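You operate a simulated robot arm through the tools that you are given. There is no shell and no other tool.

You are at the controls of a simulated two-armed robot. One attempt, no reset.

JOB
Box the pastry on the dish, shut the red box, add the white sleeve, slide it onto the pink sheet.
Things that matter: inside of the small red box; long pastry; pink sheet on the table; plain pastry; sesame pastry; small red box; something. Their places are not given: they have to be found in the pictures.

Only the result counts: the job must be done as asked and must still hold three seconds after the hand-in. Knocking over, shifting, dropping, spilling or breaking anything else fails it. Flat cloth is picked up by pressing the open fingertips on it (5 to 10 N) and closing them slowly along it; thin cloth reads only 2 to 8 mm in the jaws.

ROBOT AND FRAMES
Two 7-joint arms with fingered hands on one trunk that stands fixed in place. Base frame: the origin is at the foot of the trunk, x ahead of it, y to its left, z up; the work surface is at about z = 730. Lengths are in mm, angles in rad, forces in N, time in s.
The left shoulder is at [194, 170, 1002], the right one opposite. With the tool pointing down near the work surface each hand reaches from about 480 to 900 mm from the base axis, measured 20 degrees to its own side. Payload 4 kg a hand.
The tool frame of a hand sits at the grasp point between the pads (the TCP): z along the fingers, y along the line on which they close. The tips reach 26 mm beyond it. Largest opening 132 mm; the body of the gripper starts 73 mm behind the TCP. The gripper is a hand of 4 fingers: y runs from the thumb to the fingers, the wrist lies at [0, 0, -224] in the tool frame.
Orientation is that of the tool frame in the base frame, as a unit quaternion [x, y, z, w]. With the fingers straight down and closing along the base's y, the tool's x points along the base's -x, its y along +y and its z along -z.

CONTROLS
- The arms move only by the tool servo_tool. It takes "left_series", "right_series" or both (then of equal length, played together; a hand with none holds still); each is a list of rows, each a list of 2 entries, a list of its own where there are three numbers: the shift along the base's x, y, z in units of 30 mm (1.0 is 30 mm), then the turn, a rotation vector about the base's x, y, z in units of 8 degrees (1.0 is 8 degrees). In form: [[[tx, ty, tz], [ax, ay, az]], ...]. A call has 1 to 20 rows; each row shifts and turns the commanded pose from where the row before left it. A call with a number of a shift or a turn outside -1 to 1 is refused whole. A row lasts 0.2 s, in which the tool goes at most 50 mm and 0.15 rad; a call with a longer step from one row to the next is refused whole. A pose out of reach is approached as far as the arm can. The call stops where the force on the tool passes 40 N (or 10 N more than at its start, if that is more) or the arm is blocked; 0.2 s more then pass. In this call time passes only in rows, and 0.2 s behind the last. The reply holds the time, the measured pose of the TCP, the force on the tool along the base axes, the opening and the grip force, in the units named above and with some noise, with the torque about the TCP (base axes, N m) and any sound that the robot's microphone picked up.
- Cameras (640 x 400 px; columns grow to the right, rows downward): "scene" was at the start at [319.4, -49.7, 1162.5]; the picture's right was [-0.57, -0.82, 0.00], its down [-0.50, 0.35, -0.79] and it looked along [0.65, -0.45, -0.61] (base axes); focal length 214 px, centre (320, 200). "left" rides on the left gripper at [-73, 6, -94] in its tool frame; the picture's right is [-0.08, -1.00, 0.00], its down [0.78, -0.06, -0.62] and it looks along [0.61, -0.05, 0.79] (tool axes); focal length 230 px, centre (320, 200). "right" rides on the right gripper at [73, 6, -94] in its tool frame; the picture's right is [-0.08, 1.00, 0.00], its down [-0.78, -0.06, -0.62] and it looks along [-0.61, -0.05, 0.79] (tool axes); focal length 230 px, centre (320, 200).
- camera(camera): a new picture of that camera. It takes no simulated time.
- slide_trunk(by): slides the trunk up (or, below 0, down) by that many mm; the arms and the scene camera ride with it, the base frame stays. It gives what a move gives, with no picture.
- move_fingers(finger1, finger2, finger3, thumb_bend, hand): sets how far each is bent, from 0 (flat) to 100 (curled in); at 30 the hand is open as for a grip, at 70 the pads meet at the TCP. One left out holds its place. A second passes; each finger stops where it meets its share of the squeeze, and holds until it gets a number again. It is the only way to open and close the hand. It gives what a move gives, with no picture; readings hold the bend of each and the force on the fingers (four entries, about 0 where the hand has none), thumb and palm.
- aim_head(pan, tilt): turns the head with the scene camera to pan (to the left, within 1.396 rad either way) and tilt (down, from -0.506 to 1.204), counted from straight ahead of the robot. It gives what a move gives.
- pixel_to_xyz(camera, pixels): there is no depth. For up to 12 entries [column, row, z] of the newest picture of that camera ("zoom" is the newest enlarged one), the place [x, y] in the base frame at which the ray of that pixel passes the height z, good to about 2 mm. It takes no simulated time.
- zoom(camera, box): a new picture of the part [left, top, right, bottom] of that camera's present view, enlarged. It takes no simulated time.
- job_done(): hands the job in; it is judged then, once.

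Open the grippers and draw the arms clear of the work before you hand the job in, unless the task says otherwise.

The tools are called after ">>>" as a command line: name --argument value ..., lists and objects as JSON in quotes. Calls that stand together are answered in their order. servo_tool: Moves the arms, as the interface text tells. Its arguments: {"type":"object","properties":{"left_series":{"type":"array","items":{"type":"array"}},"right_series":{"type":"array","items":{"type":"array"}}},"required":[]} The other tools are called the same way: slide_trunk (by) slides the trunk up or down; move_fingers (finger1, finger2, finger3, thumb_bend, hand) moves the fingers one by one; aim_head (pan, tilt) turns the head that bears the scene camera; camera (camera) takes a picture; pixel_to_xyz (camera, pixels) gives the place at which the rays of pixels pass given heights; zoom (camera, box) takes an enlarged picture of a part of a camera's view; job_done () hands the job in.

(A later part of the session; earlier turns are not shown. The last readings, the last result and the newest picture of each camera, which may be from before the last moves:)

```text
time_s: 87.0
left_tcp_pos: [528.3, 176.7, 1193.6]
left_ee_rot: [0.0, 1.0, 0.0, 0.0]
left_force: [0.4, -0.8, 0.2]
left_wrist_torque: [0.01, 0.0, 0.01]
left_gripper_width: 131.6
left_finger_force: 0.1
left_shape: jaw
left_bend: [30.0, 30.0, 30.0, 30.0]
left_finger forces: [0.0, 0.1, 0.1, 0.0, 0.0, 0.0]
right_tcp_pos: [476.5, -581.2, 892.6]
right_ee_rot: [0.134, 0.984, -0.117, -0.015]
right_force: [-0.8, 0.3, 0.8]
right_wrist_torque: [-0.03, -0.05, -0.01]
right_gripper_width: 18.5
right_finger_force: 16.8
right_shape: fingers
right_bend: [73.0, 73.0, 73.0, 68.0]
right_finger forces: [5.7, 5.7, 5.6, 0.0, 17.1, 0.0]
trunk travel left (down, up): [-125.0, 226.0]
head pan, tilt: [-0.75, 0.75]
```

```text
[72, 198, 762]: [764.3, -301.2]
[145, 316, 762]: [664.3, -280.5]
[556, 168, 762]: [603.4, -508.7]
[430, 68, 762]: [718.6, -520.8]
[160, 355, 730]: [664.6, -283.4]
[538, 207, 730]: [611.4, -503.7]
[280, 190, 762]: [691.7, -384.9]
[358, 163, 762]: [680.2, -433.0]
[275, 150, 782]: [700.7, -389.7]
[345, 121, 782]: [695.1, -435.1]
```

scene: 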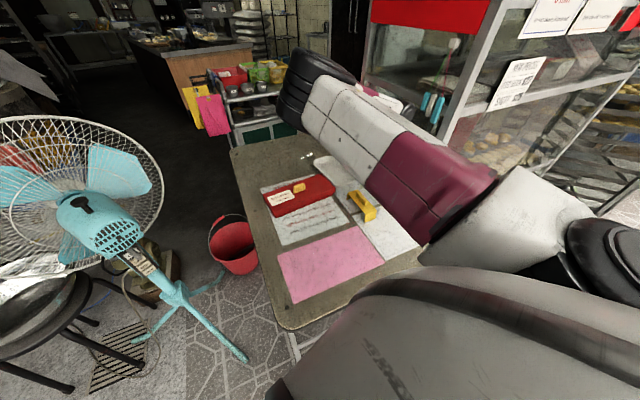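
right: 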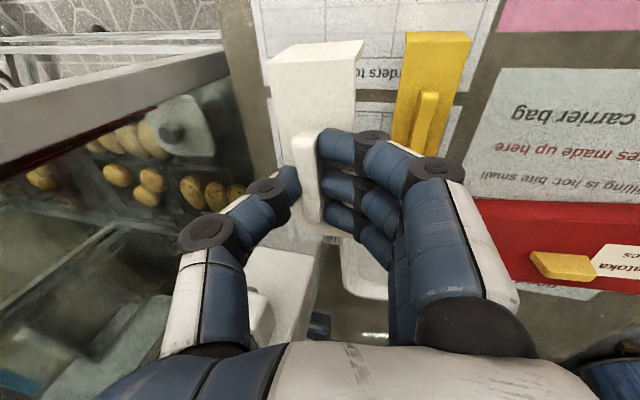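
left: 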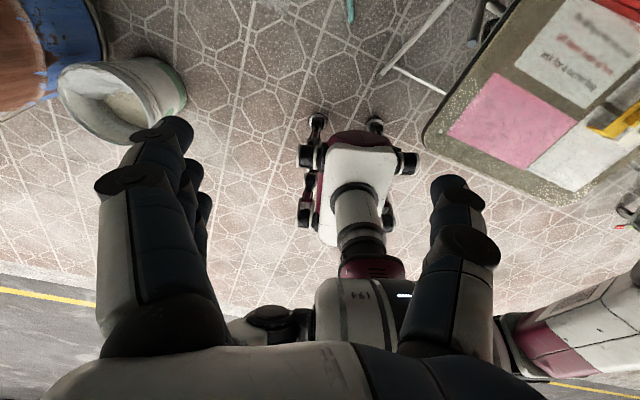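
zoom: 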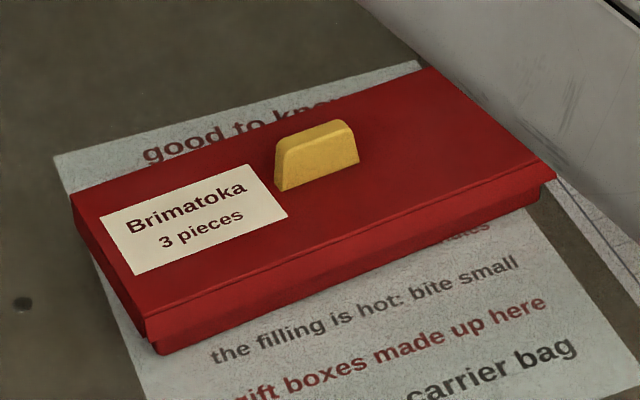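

The forearm hides the -y end; the centre comes out near (689,-409), yaw about 13 degrees. I carry the sleeve high over the box's -y half (target (674,-472)) and measure from the hand camera there.

>>> servo_tool --right_series '[[[0.5, 0.27, 0.2], [0, 0, 0.13]], [[0.73, 0.39, 0], [0, 0, 0.13]], [[0.73, 0.39, 0], [0, 0, 0]], [[0.73, 0.39, 0], [0, 0, 0]], [[0.73, 0.39, 0], [0, 0, 0]], [[0.73, 0.39, 0], [0, 0, 0]], [[0.73, 0.39, 0], [0, 0, 0]], [[0.73, 0.39, 0], [0, 0, 0]], [[0.73, 0.39, 0], [0, 0, 0]], [[0.3, 0.15, 0], [0, 0, 0]], [[0, 0, 0], [0, 0, 0]]]'

>>> camera --camera "right"

>>> camera --camera "scene"

```text
time_s: 89.4
left_tcp_pos: [527.4, 177.1, 1194.2]
left_ee_rot: [0.0, 1.0, 0.001, 0.0]
left_force: [-0.4, -0.3, 0.7]
left_wrist_torque: [-0.02, 0.01, -0.01]
left_gripper_width: 132.0
left_finger_force: 0.1
left_shape: jaw
left_bend: [30.0, 30.0, 30.0, 30.0]
left_finger forces: [0.0, 0.0, 0.0, 0.0, 0.1, 0.0]
right_tcp_pos: [676.3, -475.9, 898.2]
right_ee_rot: [0.116, 0.986, -0.116, -0.013]
right_force: [0.3, -0.7, -0.1]
right_wrist_torque: [0.02, -0.03, -0.01]
right_gripper_width: 18.5
right_finger_force: 17.2
right_shape: fingers
right_bend: [73.0, 73.0, 73.0, 68.0]
right_finger forces: [5.7, 5.7, 5.6, 0.0, 17.1, 0.1]
trunk travel left (down, up): [-125.0, 226.0]
head pan, tilt: [-0.75, 0.75]
```

```text
taken
```

right: 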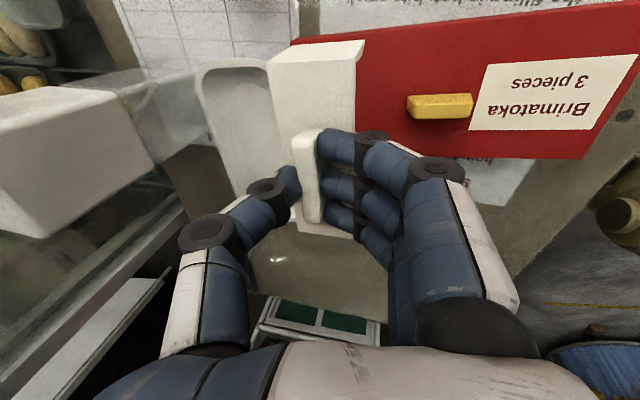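

```text
taken
```

scene: 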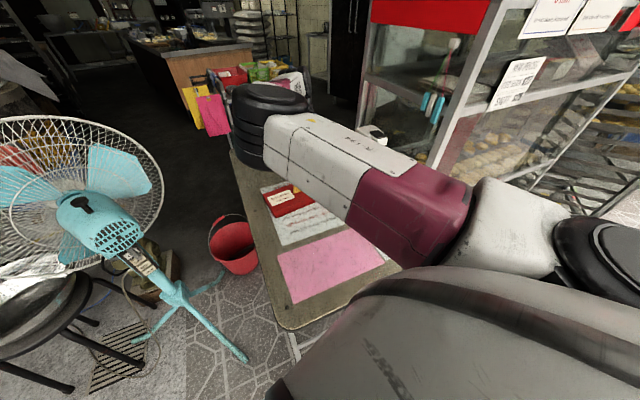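

I enlarge the right picture to see the sleeve's level and the lid's edges beneath it.

>>> zoom --camera "right" --box '[240, 0, 480, 240]'

>>> zoom --camera "right" --box '[250, 20, 380, 130]'

>>> zoom --camera "right" --box '[370, 0, 640, 200]'

```text
1.67 times, centred on (360, 120) of right
```

zoom: 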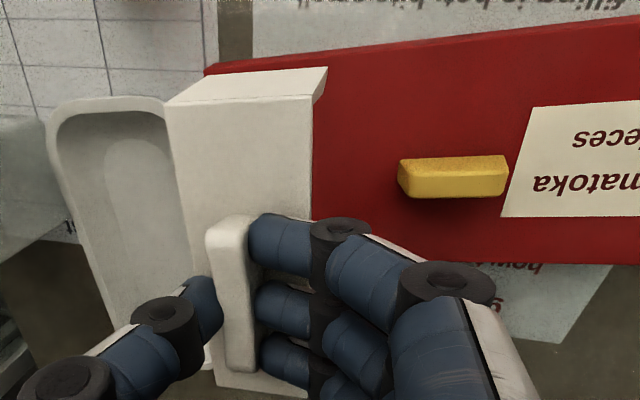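

```text
3.64 times, centred on (315, 75) of right
```

zoom: 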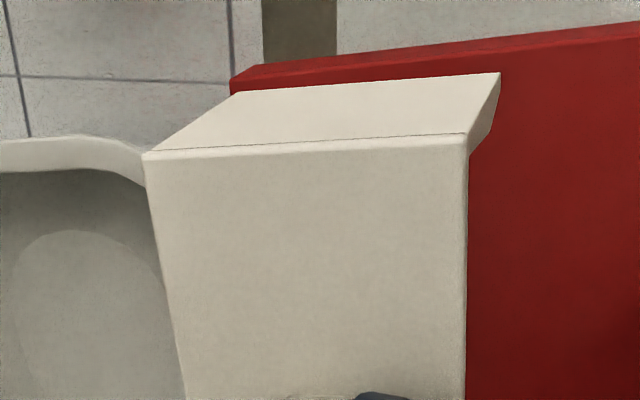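

```text
2.00 times, centred on (505, 100) of right
```

zoom: 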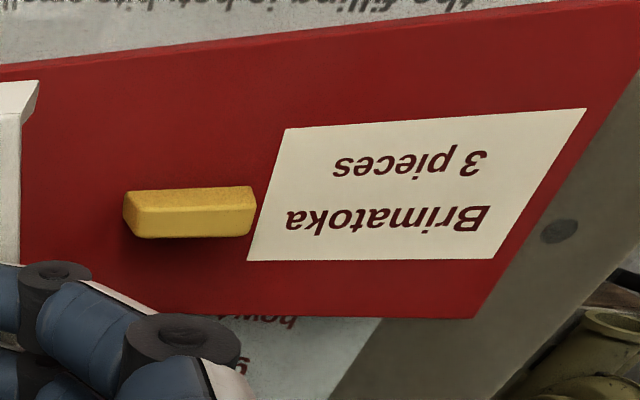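

I convert the lid's near -y corner, near edge points, far edge and far +y corner.

>>> pixel_to_xyz --camera "right" --pixels '[[290.5, 42.0, 762], [345, 36, 762], [585, 9, 762], [581.5, 159, 762], [457.5, 158, 762], [441, 119, 765], [407, 116, 765]]'

>>> pixel_to_xyz --camera "zoom" --pixels '[[122, 230, 762], [252, 232, 762], [122, 200, 780], [250, 188, 780]]'

```text
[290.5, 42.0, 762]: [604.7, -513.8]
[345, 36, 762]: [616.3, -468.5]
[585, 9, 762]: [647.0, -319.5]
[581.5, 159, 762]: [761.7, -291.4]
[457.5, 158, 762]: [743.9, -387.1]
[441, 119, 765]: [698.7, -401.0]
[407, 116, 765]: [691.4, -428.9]
```

```text
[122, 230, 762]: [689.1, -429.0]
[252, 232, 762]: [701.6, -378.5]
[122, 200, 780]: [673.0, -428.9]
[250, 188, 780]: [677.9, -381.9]
```

Lid near edge and far edge give a centre line about midway; now I convert the sleeve's near edge (top and leg bottom) at its present height.

>>> pixel_to_xyz --camera "right" --pixels '[[266.4, 62.6, 865], [355.4, 57.1, 865], [266.4, 62.6, 858], [355.4, 57.1, 872], [293.8, 45.3, 825], [364.5, 40.1, 825], [293.8, 45.3, 835], [364.5, 40.1, 835]]'

```text
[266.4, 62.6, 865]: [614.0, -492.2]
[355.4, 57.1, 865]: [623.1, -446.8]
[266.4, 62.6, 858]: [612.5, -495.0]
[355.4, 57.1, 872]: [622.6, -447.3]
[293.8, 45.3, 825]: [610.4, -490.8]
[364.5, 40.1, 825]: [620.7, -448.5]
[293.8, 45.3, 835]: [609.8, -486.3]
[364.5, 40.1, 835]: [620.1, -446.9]
```

The sleeve is level and about 8 mm too far from the robot across the lid. I shift (-7,+6) mm and lower it to about 15 mm above the lid, then re-measure.

>>> servo_tool --right_series '[[[-0.12, 0.1, -0.3], [0, 0, 0]], [[-0.11, 0.09, -0.4], [0, 0, 0]], [[0, 0, -0.5], [0, 0, 0]], [[0, 0, -0.4], [0, 0, 0]], [[0, 0, -0.15], [0, 0, 0]], [[0, 0, 0], [0, 0, 0]]]'

>>> camera --camera "right"

>>> zoom --camera "right" --box '[230, 0, 420, 160]'

>>> zoom --camera "scene" --box '[255, 165, 345, 225]'

```text
time_s: 90.8
left_tcp_pos: [527.9, 176.6, 1192.9]
left_ee_rot: [0.0, 1.0, 0.0, 0.0]
left_force: [-0.6, 0.2, -0.2]
left_wrist_torque: [-0.04, 0.02, -0.01]
left_gripper_width: 132.0
left_finger_force: 0.0
left_shape: jaw
left_bend: [30.0, 30.0, 30.0, 30.0]
left_finger forces: [0.0, 0.1, 0.0, 0.1, 0.0, 0.0]
right_tcp_pos: [669.0, -469.2, 846.6]
right_ee_rot: [0.116, 0.986, -0.118, -0.013]
right_force: [-0.4, -0.3, 0.5]
right_wrist_torque: [0.0, 0.02, 0.02]
right_gripper_width: 18.8
right_finger_force: 16.8
right_shape: fingers
right_bend: [73.0, 73.0, 73.0, 68.0]
right_finger forces: [5.8, 5.7, 5.6, 0.0, 16.9, 0.0]
trunk travel left (down, up): [-125.0, 226.0]
head pan, tilt: [-0.75, 0.75]
```

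```text
taken
```

right: 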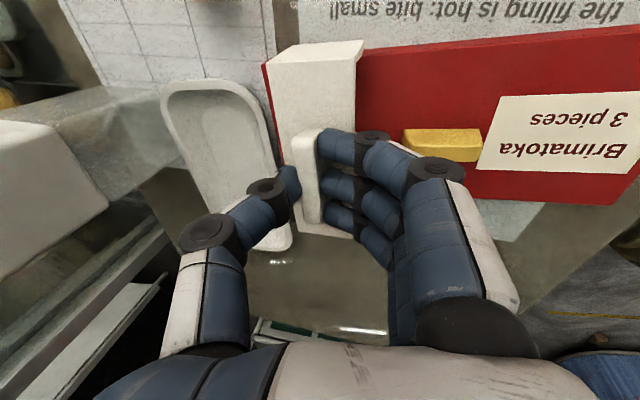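

```text
2.50 times, centred on (325, 80) of right
```

zoom: 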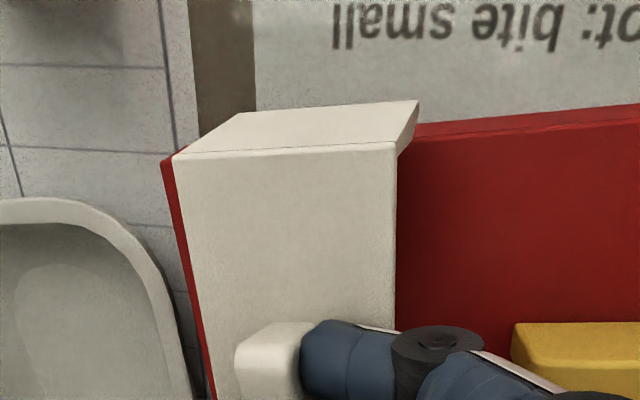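

```text
6.67 times, centred on (300, 195) of scene
```

zoom: 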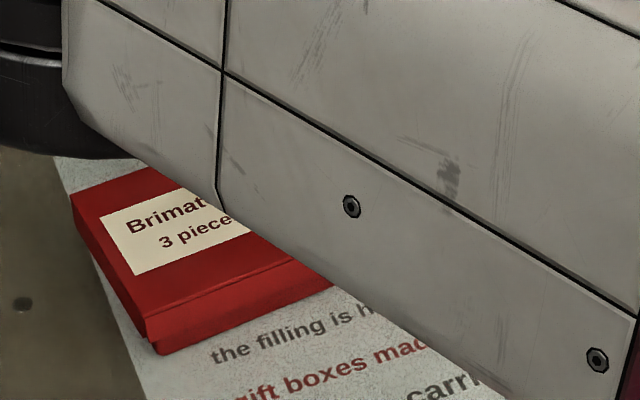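

I measure again: lid corner (262,63) and near edge at z=762, sleeve plate near edge at z of about 821, leg bottom at about 783.

>>> pixel_to_xyz --camera "right" --pixels '[[262.2, 63.2, 762], [365, 55.6, 762], [453, 47.2, 762], [267, 62, 821], [355.4, 57.2, 821], [292.2, 44.8, 783], [364.2, 40, 783], [267, 62, 815], [355.4, 57.2, 815]]'

>>> zoom --camera "right" --box '[360, 20, 640, 220]'

```text
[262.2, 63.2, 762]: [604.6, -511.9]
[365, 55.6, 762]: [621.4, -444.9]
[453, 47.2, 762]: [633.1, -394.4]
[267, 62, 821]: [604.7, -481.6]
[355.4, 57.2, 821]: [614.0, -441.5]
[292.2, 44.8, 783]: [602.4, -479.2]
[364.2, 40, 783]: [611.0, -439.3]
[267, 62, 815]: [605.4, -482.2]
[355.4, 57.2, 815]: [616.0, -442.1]
```

```text
2.00 times, centred on (500, 120) of right
```

zoom: 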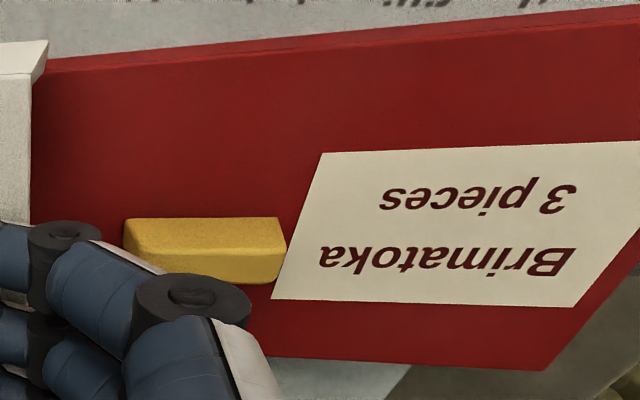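

Lid near edge at v=708, sleeve centred within 2 mm. I shift 8 mm toward the -y end (more room to the knob) with 1.7 mm across, and lower 15 mm.

>>> servo_tool --right_series '[[[-0.01, -0.14, 0], [0, 0, 0]], [[0, -0.13, -0.15], [0, 0, 0]], [[0, 0, -0.2], [0, 0, 0]], [[0, 0, -0.15], [0, 0, 0]], [[0, 0, 0], [0, 0, 0]]]'

>>> camera --camera "right"

>>> zoom --camera "right" --box '[230, 0, 420, 160]'

```text
time_s: 92.0
left_tcp_pos: [527.7, 176.8, 1194.3]
left_ee_rot: [-0.001, 1.0, 0.0, 0.0]
left_force: [0.7, -0.2, -0.6]
left_wrist_torque: [-0.02, 0.01, 0.0]
left_gripper_width: 131.8
left_finger_force: 0.1
left_shape: jaw
left_bend: [30.0, 30.0, 30.0, 30.0]
left_finger forces: [0.0, 0.0, 0.0, 0.0, 0.0, 0.0]
right_tcp_pos: [670.2, -477.6, 832.9]
right_ee_rot: [0.116, 0.986, -0.117, -0.013]
right_force: [-0.5, -0.2, -0.3]
right_wrist_torque: [0.01, 0.05, 0.02]
right_gripper_width: 18.5
right_finger_force: 17.2
right_shape: fingers
right_bend: [73.0, 73.0, 73.0, 68.0]
right_finger forces: [5.7, 5.8, 5.7, 0.0, 17.1, 0.1]
trunk travel left (down, up): [-125.0, 226.0]
head pan, tilt: [-0.75, 0.75]
```

```text
taken
```

right: 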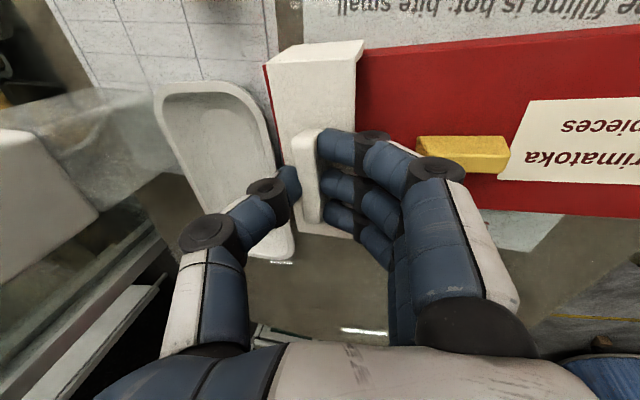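

```text
2.50 times, centred on (325, 80) of right
```

zoom: 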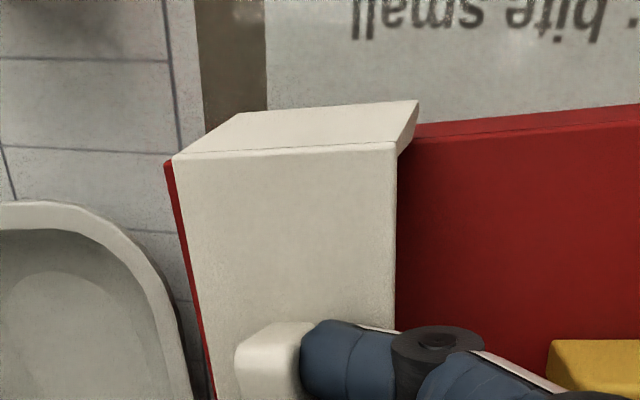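

I query the same points at the new height.

>>> pixel_to_xyz --camera "right" --pixels '[[263, 64, 762], [363, 56, 762], [453, 48, 762], [267, 62, 807], [355.4, 57.2, 807], [292.2, 44.8, 769], [364.2, 40, 769]]'

```text
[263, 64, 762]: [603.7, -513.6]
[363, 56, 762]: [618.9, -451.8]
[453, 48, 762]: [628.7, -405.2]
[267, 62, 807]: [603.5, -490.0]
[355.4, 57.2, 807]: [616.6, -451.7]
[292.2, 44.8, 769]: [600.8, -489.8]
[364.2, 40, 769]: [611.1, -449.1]
```

Centred within about 1 mm, with flared legs to help. I lower in small steps over the lid, watching the force.

>>> servo_tool --right_series '[[[-0.02, 0, -0.1], [0, 0, 0]], [[0, 0, -0.1], [0, 0, 0]], [[0, 0, -0.1], [0, 0, 0]], [[0, 0, -0.1], [0, 0, 0]], [[0, 0, -0.1], [0, 0, 0]], [[0, 0, 0], [0, 0, 0]]]'

>>> camera --camera "right"

```text
time_s: 93.4
left_tcp_pos: [527.7, 177.5, 1194.3]
left_ee_rot: [0.0, 1.0, 0.0, 0.001]
left_force: [0.1, -0.2, -0.4]
left_wrist_torque: [-0.01, -0.01, 0.01]
left_gripper_width: 131.7
left_finger_force: 0.1
left_shape: jaw
left_bend: [30.0, 30.0, 30.0, 30.0]
left_finger forces: [0.2, 0.0, 0.0, 0.1, 0.1, 0.1]
right_tcp_pos: [668.2, -477.8, 817.3]
right_ee_rot: [0.116, 0.986, -0.118, -0.013]
right_force: [-0.5, 0.0, 0.0]
right_wrist_torque: [-0.01, 0.0, -0.02]
right_gripper_width: 18.5
right_finger_force: 16.9
right_shape: fingers
right_bend: [73.0, 73.0, 73.0, 68.0]
right_finger forces: [5.7, 5.7, 5.7, 0.0, 17.0, 0.0]
trunk travel left (down, up): [-125.0, 226.0]
head pan, tilt: [-0.75, 0.75]
```

```text
taken
```

right: 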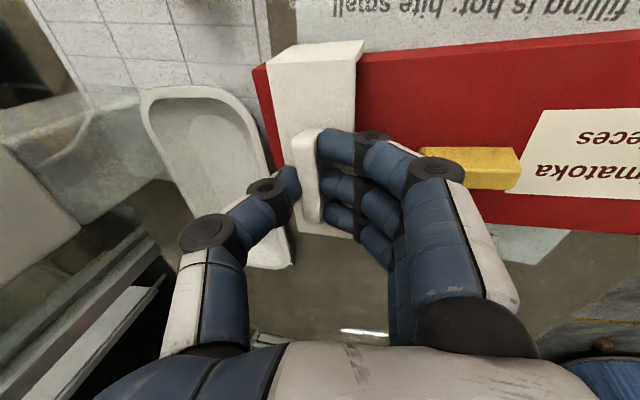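

No resistance: the legs now straddle the lid. I continue down toward the table.

>>> servo_tool --right_series '[[[0, 0, -0.1], [0, 0, 0]], [[0, 0, -0.1], [0, 0, 0]], [[0, 0, -0.1], [0, 0, 0]], [[0, 0, -0.1], [0, 0, 0]], [[0, 0, -0.1], [0, 0, 0]], [[0, 0, 0], [0, 0, 0]]]'

>>> camera --camera "right"

```text
time_s: 94.8
left_tcp_pos: [527.7, 177.1, 1192.5]
left_ee_rot: [0.0, 1.0, 0.0, 0.0]
left_force: [-0.1, -0.3, 0.0]
left_wrist_torque: [-0.01, -0.02, -0.01]
left_gripper_width: 131.9
left_finger_force: 0.0
left_shape: jaw
left_bend: [30.0, 30.0, 30.0, 30.0]
left_finger forces: [0.0, 0.1, 0.1, 0.0, 0.0, 0.0]
right_tcp_pos: [669.4, -476.2, 800.8]
right_ee_rot: [0.116, 0.986, -0.116, -0.012]
right_force: [0.2, 0.3, 0.2]
right_wrist_torque: [-0.01, 0.02, 0.01]
right_gripper_width: 18.7
right_finger_force: 17.0
right_shape: fingers
right_bend: [74.0, 73.0, 73.0, 68.0]
right_finger forces: [5.8, 5.7, 5.7, 0.1, 17.1, 0.1]
trunk travel left (down, up): [-125.0, 226.0]
head pan, tilt: [-0.75, 0.75]
```

```text
taken
```

right: 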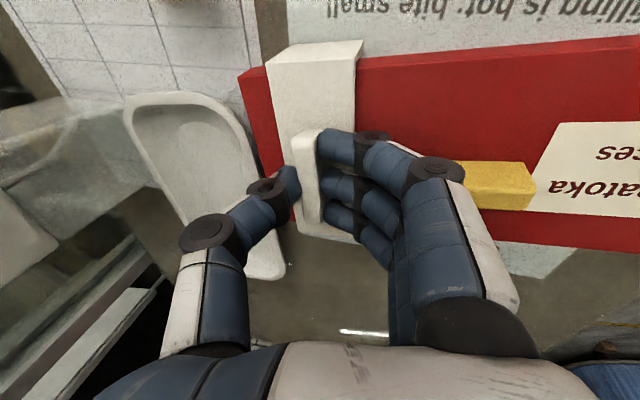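

Still free with the legs about 7 mm above the table. A few more millimetres until contact.

>>> servo_tool --right_series '[[[0, 0, -0.08], [0, 0, 0]], [[0, 0, -0.08], [0, 0, 0]], [[0, 0, 0], [0, 0, 0]]]'

>>> camera --camera "right"

```text
time_s: 95.6
left_tcp_pos: [525.9, 177.5, 1195.4]
left_ee_rot: [0.0, 1.0, 0.0, 0.001]
left_force: [-0.2, -1.0, -0.6]
left_wrist_torque: [0.0, 0.02, -0.02]
left_gripper_width: 132.0
left_finger_force: 0.0
left_shape: jaw
left_bend: [30.0, 30.0, 30.0, 30.0]
left_finger forces: [0.1, 0.0, 0.0, 0.1, 0.0, 0.1]
right_tcp_pos: [669.2, -476.5, 799.4]
right_ee_rot: [0.116, 0.986, -0.118, -0.011]
right_force: [1.4, 2.3, 10.7]
right_wrist_torque: [-0.11, 0.0, -0.03]
right_gripper_width: 18.2
right_finger_force: 18.7
right_shape: fingers
right_bend: [74.0, 74.0, 74.0, 68.0]
right_finger forces: [6.8, 6.4, 6.0, 0.1, 17.6, 0.1]
trunk travel left (down, up): [-125.0, 226.0]
head pan, tilt: [-0.75, 0.75]
```

```text
taken
```

right: 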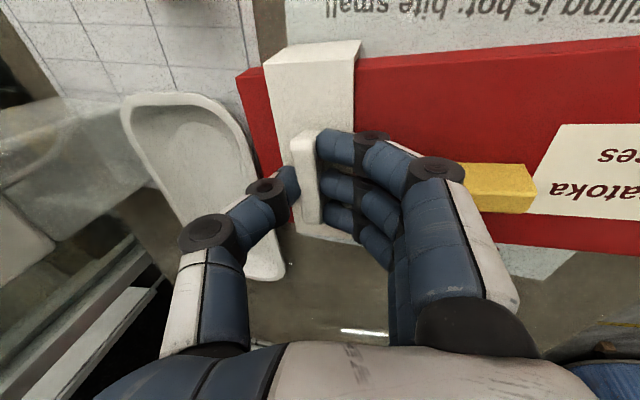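

Contact at 11 N: the sleeve is down. I ease up slightly, then release, opening the thumb more than the fingers because the knob is near them.

>>> servo_tool --right_series '[[[0, 0, 0.08], [0, 0, 0]], [[0, 0, 0], [0, 0, 0]]]'

>>> move_fingers --hand "right" --finger1 66 --finger2 66 --finger3 66 --thumb_bend 60

>>> camera --camera "right"

```text
time_s: 96.2
left_tcp_pos: [526.1, 177.1, 1193.2]
left_ee_rot: [0.001, 1.0, 0.0, 0.0]
left_force: [0.1, -0.8, 0.2]
left_wrist_torque: [-0.02, -0.01, -0.02]
left_gripper_width: 132.0
left_finger_force: 0.1
left_shape: jaw
left_bend: [30.0, 30.0, 30.0, 30.0]
left_finger forces: [0.0, 0.0, 0.1, 0.0, 0.0, 0.0]
right_tcp_pos: [668.7, -476.5, 799.3]
right_ee_rot: [0.116, 0.986, -0.117, -0.013]
right_force: [2.4, 2.2, 6.6]
right_wrist_torque: [-0.03, -0.03, 0.0]
right_gripper_width: 18.5
right_finger_force: 18.7
right_shape: fingers
right_bend: [74.0, 74.0, 74.0, 68.0]
right_finger forces: [6.6, 6.4, 6.3, 0.0, 16.6, 0.0]
trunk travel left (down, up): [-125.0, 226.0]
head pan, tilt: [-0.75, 0.75]
```

```text
time_s: 97.2
left_tcp_pos: [525.3, 177.9, 1194.2]
left_ee_rot: [0.0, 1.0, 0.0, 0.002]
left_force: [0.2, 0.0, 0.6]
left_wrist_torque: [0.03, 0.02, -0.04]
left_gripper_width: 132.0
left_finger_force: 0.1
left_shape: jaw
left_bend: [30.0, 30.0, 30.0, 30.0]
left_finger forces: [0.0, 0.0, 0.0, 0.0, 0.0, 0.0]
right_tcp_pos: [667.4, -478.3, 800.5]
right_ee_rot: [0.117, 0.986, -0.118, -0.012]
right_force: [0.4, 0.5, 13.5]
right_wrist_torque: [-0.03, -0.01, -0.01]
right_gripper_width: 26.8
right_finger_force: 7.0
right_shape: fingers
right_bend: [70.0, 69.0, 69.0, 60.0]
right_finger forces: [4.8, 4.6, 4.4, 0.0, 0.1, 0.0]
trunk travel left (down, up): [-125.0, 226.0]
head pan, tilt: [-0.75, 0.75]
```

```text
taken
```

right: 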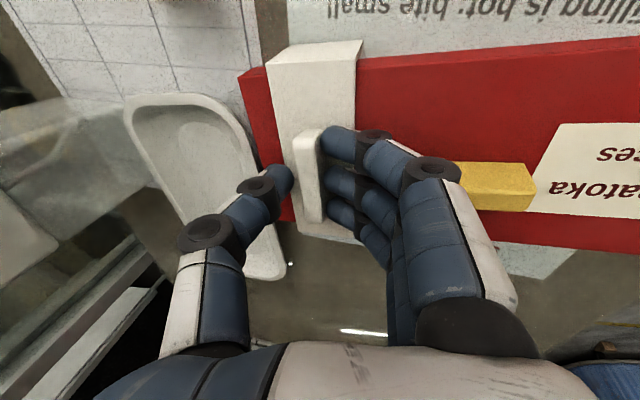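

The thumb is off; the fingertips now press on the plate. I lift slowly straight up, letting the fingers open off the handle.

>>> servo_tool --right_series '[[[0, 0, 0.1], [0, 0, 0]], [[0, 0, 0.1], [0, 0, 0]], [[0, 0, 0], [0, 0, 0]]]'

>>> camera --camera "right"

```text
time_s: 98.0
left_tcp_pos: [527.7, 177.1, 1193.2]
left_ee_rot: [0.001, 1.0, 0.0, 0.0]
left_force: [0.0, -0.1, -1.3]
left_wrist_torque: [0.0, 0.0, -0.01]
left_gripper_width: 131.7
left_finger_force: 0.1
left_shape: jaw
left_bend: [30.0, 30.0, 30.0, 30.0]
left_finger forces: [0.1, 0.0, 0.0, 0.0, 0.1, 0.1]
right_tcp_pos: [667.1, -476.5, 805.1]
right_ee_rot: [0.116, 0.986, -0.117, -0.014]
right_force: [-0.5, 1.2, 0.1]
right_wrist_torque: [-0.01, -0.02, 0.01]
right_gripper_width: 30.2
right_finger_force: 0.0
right_shape: fingers
right_bend: [66.0, 66.0, 66.0, 60.0]
right_finger forces: [0.0, 0.0, 0.0, 0.1, 0.1, 0.0]
trunk travel left (down, up): [-125.0, 226.0]
head pan, tilt: [-0.75, 0.75]
```

```text
taken
```

right: 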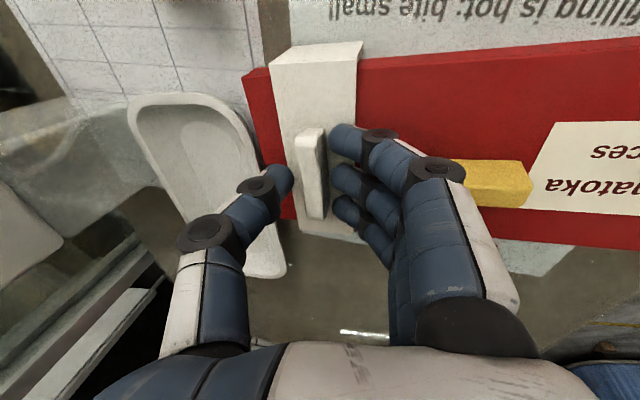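

The handle is free between thumb and fingers with no forces. I lift straight up 80 mm and undo the tilt.

>>> servo_tool --right_series '[[[0, 0, 0.3], [0, 0, 0]], [[0, 0, 0.5], [0, 0, 0]], [[0, 0, 0.8], [0, 0, 0]], [[0, 0, 0.8], [0, 0, 0]], [[0, 0, 0.6], [0.815, -0.224, 0]], [[0, 0, 0.6], [0.815, -0.224, 0]], [[0, 0, 0], [0, 0, 0]]]'

>>> camera --camera "right"

>>> camera --camera "scene"

```text
time_s: 99.6
left_tcp_pos: [528.0, 176.7, 1192.2]
left_ee_rot: [0.0, 1.0, -0.001, 0.0]
left_force: [0.6, -0.2, 0.9]
left_wrist_torque: [-0.01, 0.02, 0.03]
left_gripper_width: 131.8
left_finger_force: 0.0
left_shape: jaw
left_bend: [30.0, 30.0, 30.0, 30.0]
left_finger forces: [0.1, 0.0, 0.0, 0.1, 0.0, 0.0]
right_tcp_pos: [669.0, -478.3, 911.5]
right_ee_rot: [0.117, 0.993, 0.0, 0.004]
right_force: [0.5, -0.8, -0.1]
right_wrist_torque: [-0.03, 0.04, 0.0]
right_gripper_width: 30.2
right_finger_force: 0.1
right_shape: fingers
right_bend: [66.0, 66.0, 66.0, 60.0]
right_finger forces: [0.0, 0.1, 0.1, 0.1, 0.0, 0.0]
trunk travel left (down, up): [-125.0, 226.0]
head pan, tilt: [-0.75, 0.75]
```

```text
taken
```

right: 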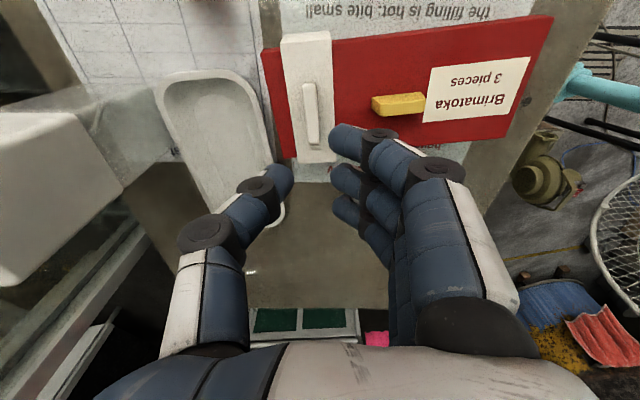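

```text
taken
```

scene: 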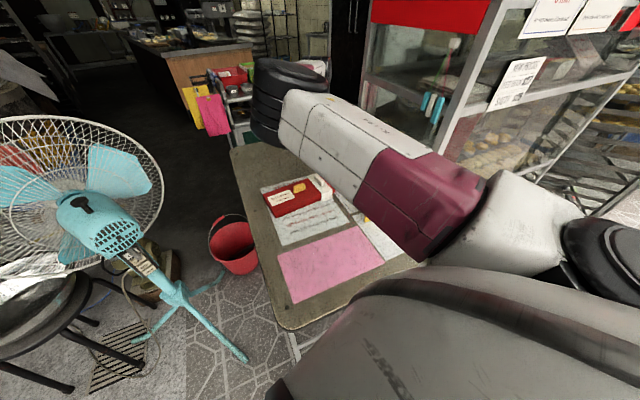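

The sleeve sits squarely over the closed box. Next is the slide; I first test whether the right hand can reach over the pink sheet at yaw about +73, moving away and turning in free space.

>>> servo_tool --right_series '[[[-0.3, 0.1, 0.3], [0, 0, 0.98]], [[-0.3, 0.1, 0.1], [0, 0, 0.98]], [[-0.3, 0.1, 0], [0, 0, 0.98]], [[-0.3, 0.1, 0], [0, 0, 0.98]], [[-0.3, 0.1, 0], [0, 0, 0.98]], [[-0.3, 0.1, 0], [0, 0, 0.98]], [[-0.3, 0.1, 0], [0, 0, 0.98]], [[-0.3, 0.1, 0], [0, 0, 0.98]], [[-0.3, 0.1, 0], [0, 0, 0.98]], [[-0.3, 0.1, 0], [0, 0, 0.98]], [[-0.3, 0.1, 0], [0, 0, 0.9]]]'

>>> camera --camera "scene"

>>> camera --camera "right"

```text
time_s: 102.0
left_tcp_pos: [528.2, 175.3, 1194.5]
left_ee_rot: [0.0, 1.0, 0.001, 0.0]
left_force: [0.5, 0.0, -0.8]
left_wrist_torque: [-0.02, -0.03, 0.0]
left_gripper_width: 132.0
left_finger_force: 0.0
left_shape: jaw
left_bend: [30.0, 30.0, 30.0, 30.0]
left_finger forces: [0.0, 0.0, 0.0, 0.1, 0.0, 0.0]
right_tcp_pos: [568.8, -445.7, 926.4]
right_ee_rot: [-0.589, 0.808, 0.003, 0.004]
right_force: [0.3, -0.4, 0.5]
right_wrist_torque: [-0.02, 0.0, -0.02]
right_gripper_width: 30.3
right_finger_force: 0.0
right_shape: fingers
right_bend: [66.0, 66.0, 66.0, 60.0]
right_finger forces: [0.0, 0.0, 0.0, 0.0, 0.0, 0.1]
trunk travel left (down, up): [-125.0, 226.0]
head pan, tilt: [-0.75, 0.75]
```

```text
taken
```

scene: 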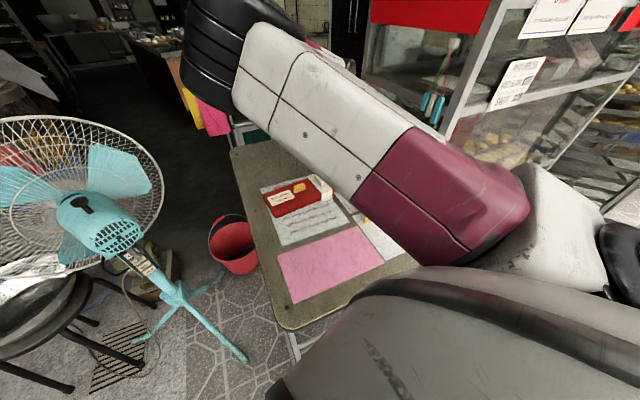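

```text
taken
```

right: 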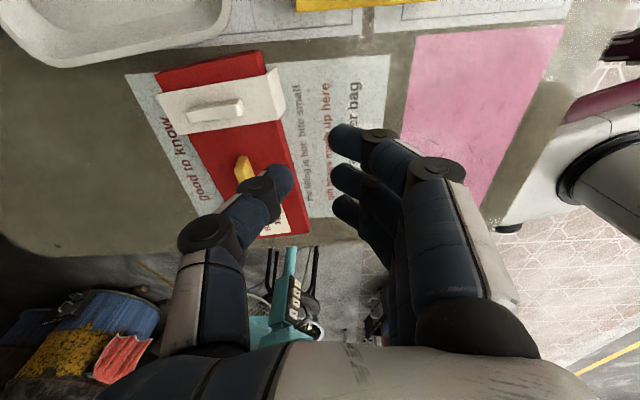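

I test moving toward the pink sheet's centre (431,-308) at this height.

>>> servo_tool --right_series '[[[-0.5, 0.5, -0.3], [0, 0, 0]], [[-0.5, 0.5, -0.3], [0, 0, 0]], [[-0.5, 0.5, -0.3], [0, 0, 0]], [[-0.5, 0.5, -0.3], [0, 0, 0]], [[-0.5, 0.5, -0.3], [0, 0, 0]]]'

>>> camera --camera "scene"

```text
time_s: 103.2
left_tcp_pos: [527.2, 177.2, 1193.4]
left_ee_rot: [0.0, 1.0, 0.0, 0.0]
left_force: [0.7, 0.2, 0.0]
left_wrist_torque: [0.02, 0.02, -0.01]
left_gripper_width: 131.8
left_finger_force: 0.0
left_shape: jaw
left_bend: [30.0, 30.0, 30.0, 30.0]
left_finger forces: [0.1, 0.0, 0.0, 0.0, 0.0, 0.1]
right_tcp_pos: [484.5, -382.9, 873.4]
right_ee_rot: [-0.565, 0.825, 0.018, 0.01]
right_force: [-0.1, -0.6, -0.7]
right_wrist_torque: [-0.02, 0.01, -0.02]
right_gripper_width: 30.2
right_finger_force: 0.1
right_shape: fingers
right_bend: [66.0, 66.0, 66.0, 60.0]
right_finger forces: [0.1, 0.1, 0.0, 0.1, 0.0, 0.0]
trunk travel left (down, up): [-125.0, 226.0]
head pan, tilt: [-0.75, 0.75]
```

```text
taken
```

scene: 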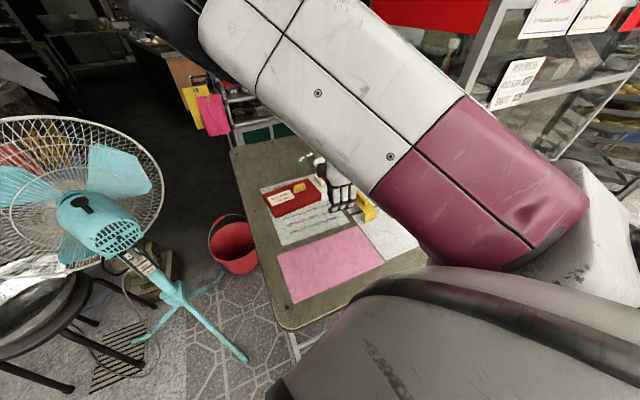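

Tracking error grows near the body because the arm is folded. I raise the trunk by another 150 mm and test again.

>>> slide_trunk --by 150

>>> servo_tool --right_series '[[[-0.3, 0.4, -0.8], [0, 0, 0]], [[-0.3, 0.4, -0.8], [0, 0, 0]], [[-0.3, 0.4, -0.8], [0, 0, 0]], [[-0.3, 0.4, -0.8], [0, 0, 0]], [[0, 0, -0.8], [0, 0, 0]], [[0, 0, 0], [0, 0, 0]]]'

>>> camera --camera "scene"

```text
time_s: 105.0
left_tcp_pos: [527.5, 175.9, 1342.6]
left_ee_rot: [0.0, 1.0, -0.001, 0.0]
left_force: [-0.6, 0.4, -0.2]
left_wrist_torque: [-0.01, 0.0, 0.01]
left_gripper_width: 131.9
left_finger_force: 0.1
left_shape: jaw
left_bend: [30.0, 30.0, 30.0, 30.0]
left_finger forces: [0.0, 0.1, 0.0, 0.0, 0.0, 0.0]
right_tcp_pos: [493.9, -374.6, 1031.3]
right_ee_rot: [-0.582, 0.813, 0.005, 0.009]
right_force: [0.1, 0.1, -0.1]
right_wrist_torque: [-0.02, 0.01, -0.02]
right_gripper_width: 30.2
right_finger_force: 0.0
right_shape: fingers
right_bend: [66.0, 66.0, 66.0, 60.0]
right_finger forces: [0.0, 0.0, 0.0, 0.0, 0.0, 0.0]
trunk travel left (down, up): [-275.0, 76.0]
head pan, tilt: [-0.75, 0.75]
```

```text
time_s: 106.4
left_tcp_pos: [526.6, 176.6, 1343.1]
left_ee_rot: [0.0, 1.0, 0.0, 0.0]
left_force: [-0.4, 0.1, -0.7]
left_wrist_torque: [0.0, -0.02, 0.02]
left_gripper_width: 131.8
left_finger_force: 0.0
left_shape: jaw
left_bend: [30.0, 30.0, 30.0, 30.0]
left_finger forces: [0.1, 0.0, 0.0, 0.0, 0.0, 0.0]
right_tcp_pos: [458.5, -332.2, 912.6]
right_ee_rot: [-0.569, 0.822, 0.008, 0.014]
right_force: [-0.3, -0.6, 0.9]
right_wrist_torque: [0.0, -0.02, -0.02]
right_gripper_width: 30.0
right_finger_force: 0.1
right_shape: fingers
right_bend: [66.0, 66.0, 66.0, 60.0]
right_finger forces: [0.0, 0.1, 0.0, 0.0, 0.1, 0.1]
trunk travel left (down, up): [-275.0, 76.0]
head pan, tilt: [-0.75, 0.75]
```

```text
taken
```

scene: 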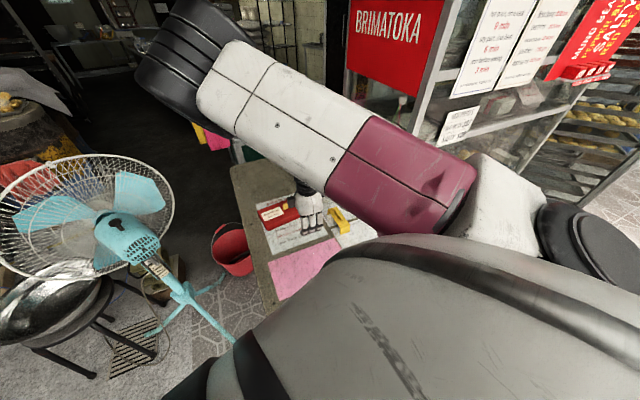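

Much better tracking now. I continue to (431,-308) and lower to about z=800 to confirm the full path.

>>> servo_tool --right_series '[[[-0.3, 0.25, -0.7], [0, 0, 0]], [[-0.3, 0.25, -0.7], [0, 0, 0]], [[-0.3, 0.25, -0.7], [0, 0, 0]], [[0, 0, -0.7], [0, 0, 0]], [[0, 0, -0.7], [0, 0, 0]], [[0, 0, 0], [0, 0, 0]]]'

>>> camera --camera "right"

>>> camera --camera "left"

```text
time_s: 107.8
left_tcp_pos: [527.9, 177.3, 1342.7]
left_ee_rot: [0.0, 1.0, -0.001, 0.0]
left_force: [-0.7, 0.1, -0.3]
left_wrist_torque: [0.01, -0.01, 0.03]
left_gripper_width: 131.8
left_finger_force: 0.0
left_shape: jaw
left_bend: [30.0, 30.0, 30.0, 30.0]
left_finger forces: [0.1, 0.0, 0.0, 0.0, 0.0, 0.0]
right_tcp_pos: [431.4, -300.7, 807.2]
right_ee_rot: [-0.582, 0.813, 0.002, 0.006]
right_force: [0.2, 0.1, -0.1]
right_wrist_torque: [-0.01, 0.0, 0.0]
right_gripper_width: 30.2
right_finger_force: 0.1
right_shape: fingers
right_bend: [66.0, 66.0, 66.0, 60.0]
right_finger forces: [0.0, 0.0, 0.0, 0.0, 0.0, 0.0]
trunk travel left (down, up): [-275.0, 76.0]
head pan, tilt: [-0.75, 0.75]
```

```text
taken
```

right: 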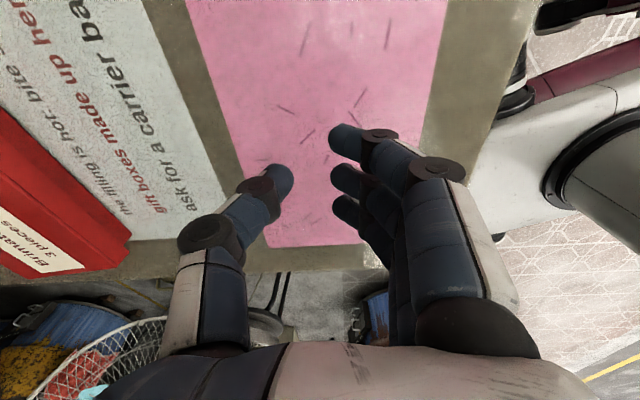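

```text
taken
```

left: 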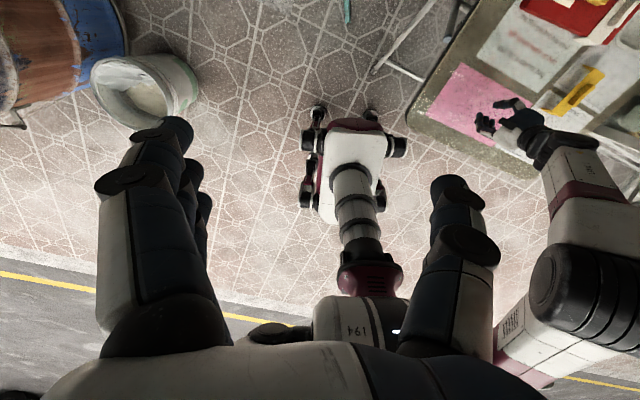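

The right hand reaches the sheet at (431,-301,807) well. I measure the pink sheet's edges in this picture.

>>> zoom --camera "right" --box '[160, 0, 460, 270]'

>>> pixel_to_xyz --camera "right" --pixels '[[266, 247, 730], [226, 120, 730], [192, 20, 730], [443, 20, 730], [424, 130, 730], [340, 243, 730]]'

>>> zoom --camera "left" --box '[400, 0, 640, 180]'

```text
1.48 times, centred on (310, 135) of right
```

zoom: 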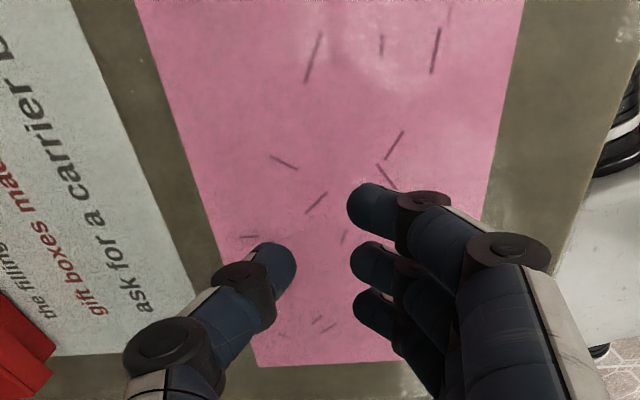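

```text
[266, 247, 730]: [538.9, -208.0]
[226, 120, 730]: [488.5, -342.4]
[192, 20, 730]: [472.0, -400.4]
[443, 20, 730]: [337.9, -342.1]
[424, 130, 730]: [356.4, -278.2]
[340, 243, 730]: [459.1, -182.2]
```

```text
2.22 times, centred on (520, 90) of left
```

zoom: 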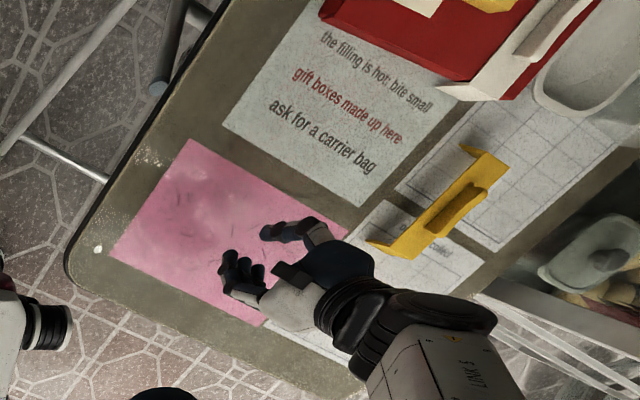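

Pink sheet centre comes out near (428,-308), yaw about 18.5 degrees. My plan is to straddle the closed box across its width with thumb and fingers as a light cage and slide it there; I raise, open the hand fully, and go over the box.

>>> servo_tool --right_series '[[[0, 0, 0.9], [0, 0, 0]], [[0, 0, 0.9], [0, 0, 0]], [[0, 0, 0.9], [0, 0, 0]], [[0, 0, 0.9], [0, 0, 0]], [[0.7, -0.3, 0.1], [0, 0, 0.11]], [[0.7, -0.3, 0.1], [0, 0, 0.11]], [[0.7, -0.3, 0], [0, 0, 0.11]], [[0.7, -0.3, 0], [0, 0, 0.11]], [[0.7, -0.3, 0], [0, 0, 0.11]], [[0.7, -0.3, 0], [0, 0, 0.11]], [[0.7, -0.3, 0], [0, 0, 0]], [[0.7, -0.3, 0], [0, 0, 0]], [[0.7, -0.3, 0], [0, 0, 0]], [[0.7, -0.3, 0], [0, 0, 0]], [[0.7, -0.3, 0], [0, 0, 0]], [[0.67, -0.28, 0], [0, 0, 0]], [[0, 0, 0], [0, 0, 0]]]'

>>> move_fingers --hand "right" --finger1 30 --finger2 30 --finger3 30 --thumb_bend 30

>>> camera --camera "right"

>>> camera --camera "scene"

```text
time_s: 111.4
left_tcp_pos: [526.1, 178.4, 1343.4]
left_ee_rot: [0.0, 1.0, -0.002, 0.0]
left_force: [0.4, -0.4, 0.5]
left_wrist_torque: [-0.05, -0.01, -0.01]
left_gripper_width: 131.9
left_finger_force: 0.0
left_shape: jaw
left_bend: [30.0, 30.0, 30.0, 30.0]
left_finger forces: [0.0, 0.0, 0.0, 0.0, 0.0, 0.0]
right_tcp_pos: [682.1, -405.8, 919.4]
right_ee_rot: [-0.625, 0.781, 0.004, 0.003]
right_force: [-0.2, 1.0, 0.7]
right_wrist_torque: [-0.01, -0.02, -0.01]
right_gripper_width: 30.3
right_finger_force: 0.1
right_shape: fingers
right_bend: [66.0, 66.0, 66.0, 60.0]
right_finger forces: [0.1, 0.0, 0.0, 0.0, 0.0, 0.1]
trunk travel left (down, up): [-275.0, 76.0]
head pan, tilt: [-0.75, 0.75]
```

```text
time_s: 112.4
left_tcp_pos: [526.9, 177.0, 1343.7]
left_ee_rot: [0.0, 1.0, -0.001, 0.0]
left_force: [-0.4, 0.2, 0.0]
left_wrist_torque: [0.0, 0.01, -0.03]
left_gripper_width: 131.8
left_finger_force: 0.1
left_shape: jaw
left_bend: [30.0, 30.0, 30.0, 30.0]
left_finger forces: [0.0, 0.0, 0.0, 0.0, 0.0, 0.0]
right_tcp_pos: [683.0, -406.5, 918.2]
right_ee_rot: [-0.625, 0.781, 0.003, 0.004]
right_force: [0.1, -0.7, 0.3]
right_wrist_torque: [-0.02, -0.01, -0.01]
right_gripper_width: 135.9
right_finger_force: 0.1
right_shape: fingers
right_bend: [30.0, 30.0, 30.0, 30.0]
right_finger forces: [0.1, 0.0, 0.1, 0.0, 0.0, 0.1]
trunk travel left (down, up): [-275.0, 76.0]
head pan, tilt: [-0.75, 0.75]
```

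```text
taken
```

right: 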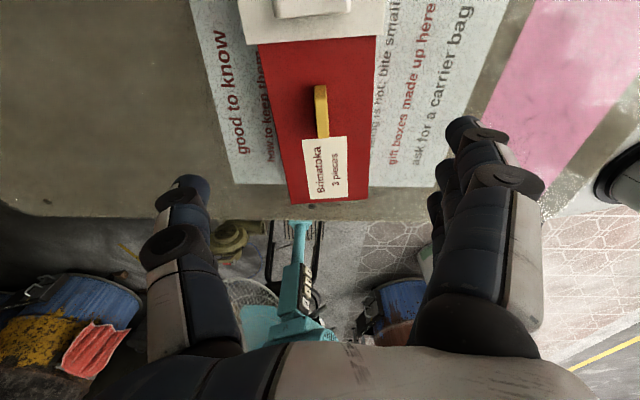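

```text
taken
```

scene: 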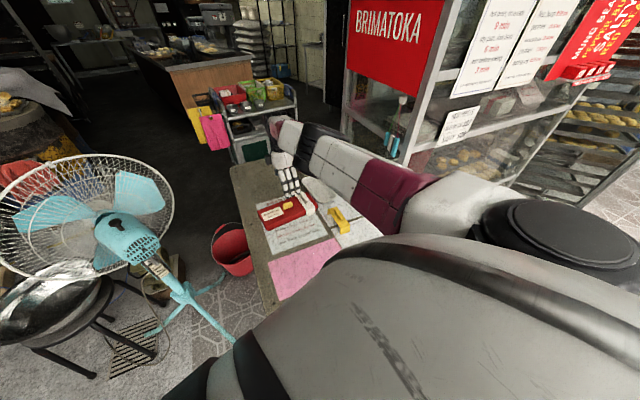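

The hand is centred over the lid (knob at (321,111)). I check the lid's yaw and position once more from these edges.

>>> zoom --camera "right" --box '[220, 0, 410, 220]'

>>> pixel_to_xyz --camera "right" --pixels '[[288, 203, 762], [368, 198, 762], [259, 45, 762], [376, 38, 762], [321, 85, 782], [323, 136, 782]]'

```text
1.82 times, centred on (315, 110) of right
```

zoom: 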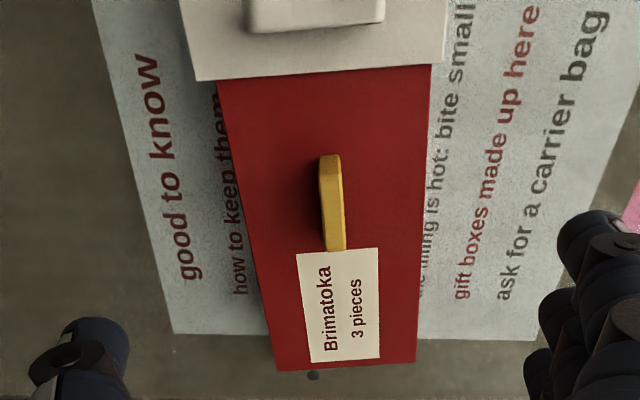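

```text
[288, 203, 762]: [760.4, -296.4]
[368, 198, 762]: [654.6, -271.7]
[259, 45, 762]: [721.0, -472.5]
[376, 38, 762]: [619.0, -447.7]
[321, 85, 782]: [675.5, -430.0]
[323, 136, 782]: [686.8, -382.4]
```

The lid's yaw (about 12.7 degrees) matches the hand. I lower the open hand around the box in steps.

>>> servo_tool --right_series '[[[0, 0, -0.8], [0, 0, 0]], [[0, 0, -0.8], [0, 0, 0]], [[0, 0, -0.8], [0, 0, 0]], [[0, 0, -0.8], [0, 0, 0]], [[0, 0, -0.5], [0, 0, 0]], [[0, 0, 0], [0, 0, 0]]]'

>>> camera --camera "right"

>>> zoom --camera "scene" --box '[240, 150, 380, 250]'

```text
time_s: 113.8
left_tcp_pos: [527.5, 176.3, 1343.5]
left_ee_rot: [0.0, 1.0, 0.0, 0.0]
left_force: [-0.1, 0.0, -0.5]
left_wrist_torque: [0.02, -0.04, 0.01]
left_gripper_width: 132.1
left_finger_force: 0.0
left_shape: jaw
left_bend: [30.0, 30.0, 30.0, 30.0]
left_finger forces: [0.1, 0.0, 0.0, 0.0, 0.0, 0.0]
right_tcp_pos: [652.8, -402.9, 810.0]
right_ee_rot: [-0.626, 0.78, 0.003, 0.004]
right_force: [0.0, 0.6, 0.8]
right_wrist_torque: [0.02, 0.04, 0.04]
right_gripper_width: 135.8
right_finger_force: 0.0
right_shape: fingers
right_bend: [30.0, 30.0, 30.0, 30.0]
right_finger forces: [0.1, 0.1, 0.1, 0.0, 0.0, 0.0]
right hand out of reach, approached as far as the arm can: row 1, 2, 3, 4, 5
trunk travel left (down, up): [-275.0, 76.0]
head pan, tilt: [-0.75, 0.75]
```

```text
taken
```

right: 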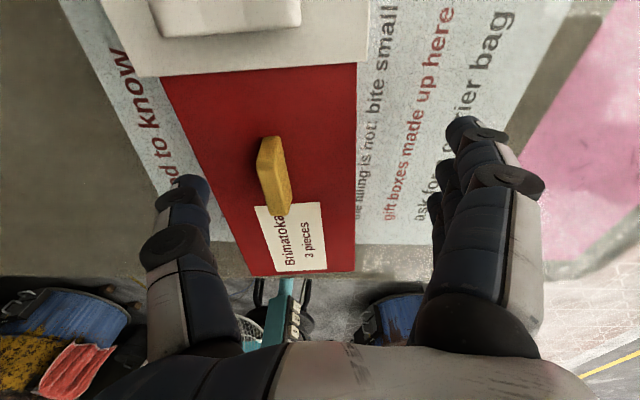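

```text
4.00 times, centred on (310, 200) of scene
```

zoom: 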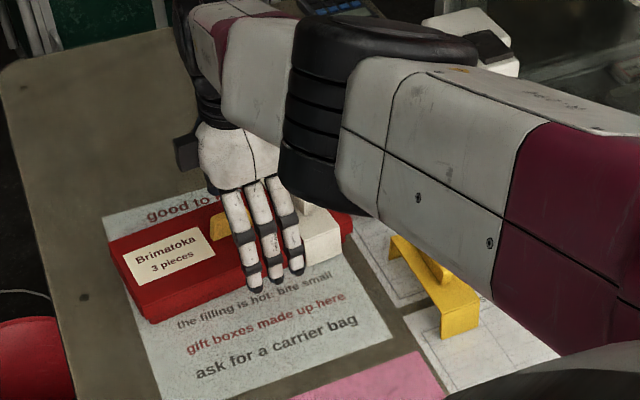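

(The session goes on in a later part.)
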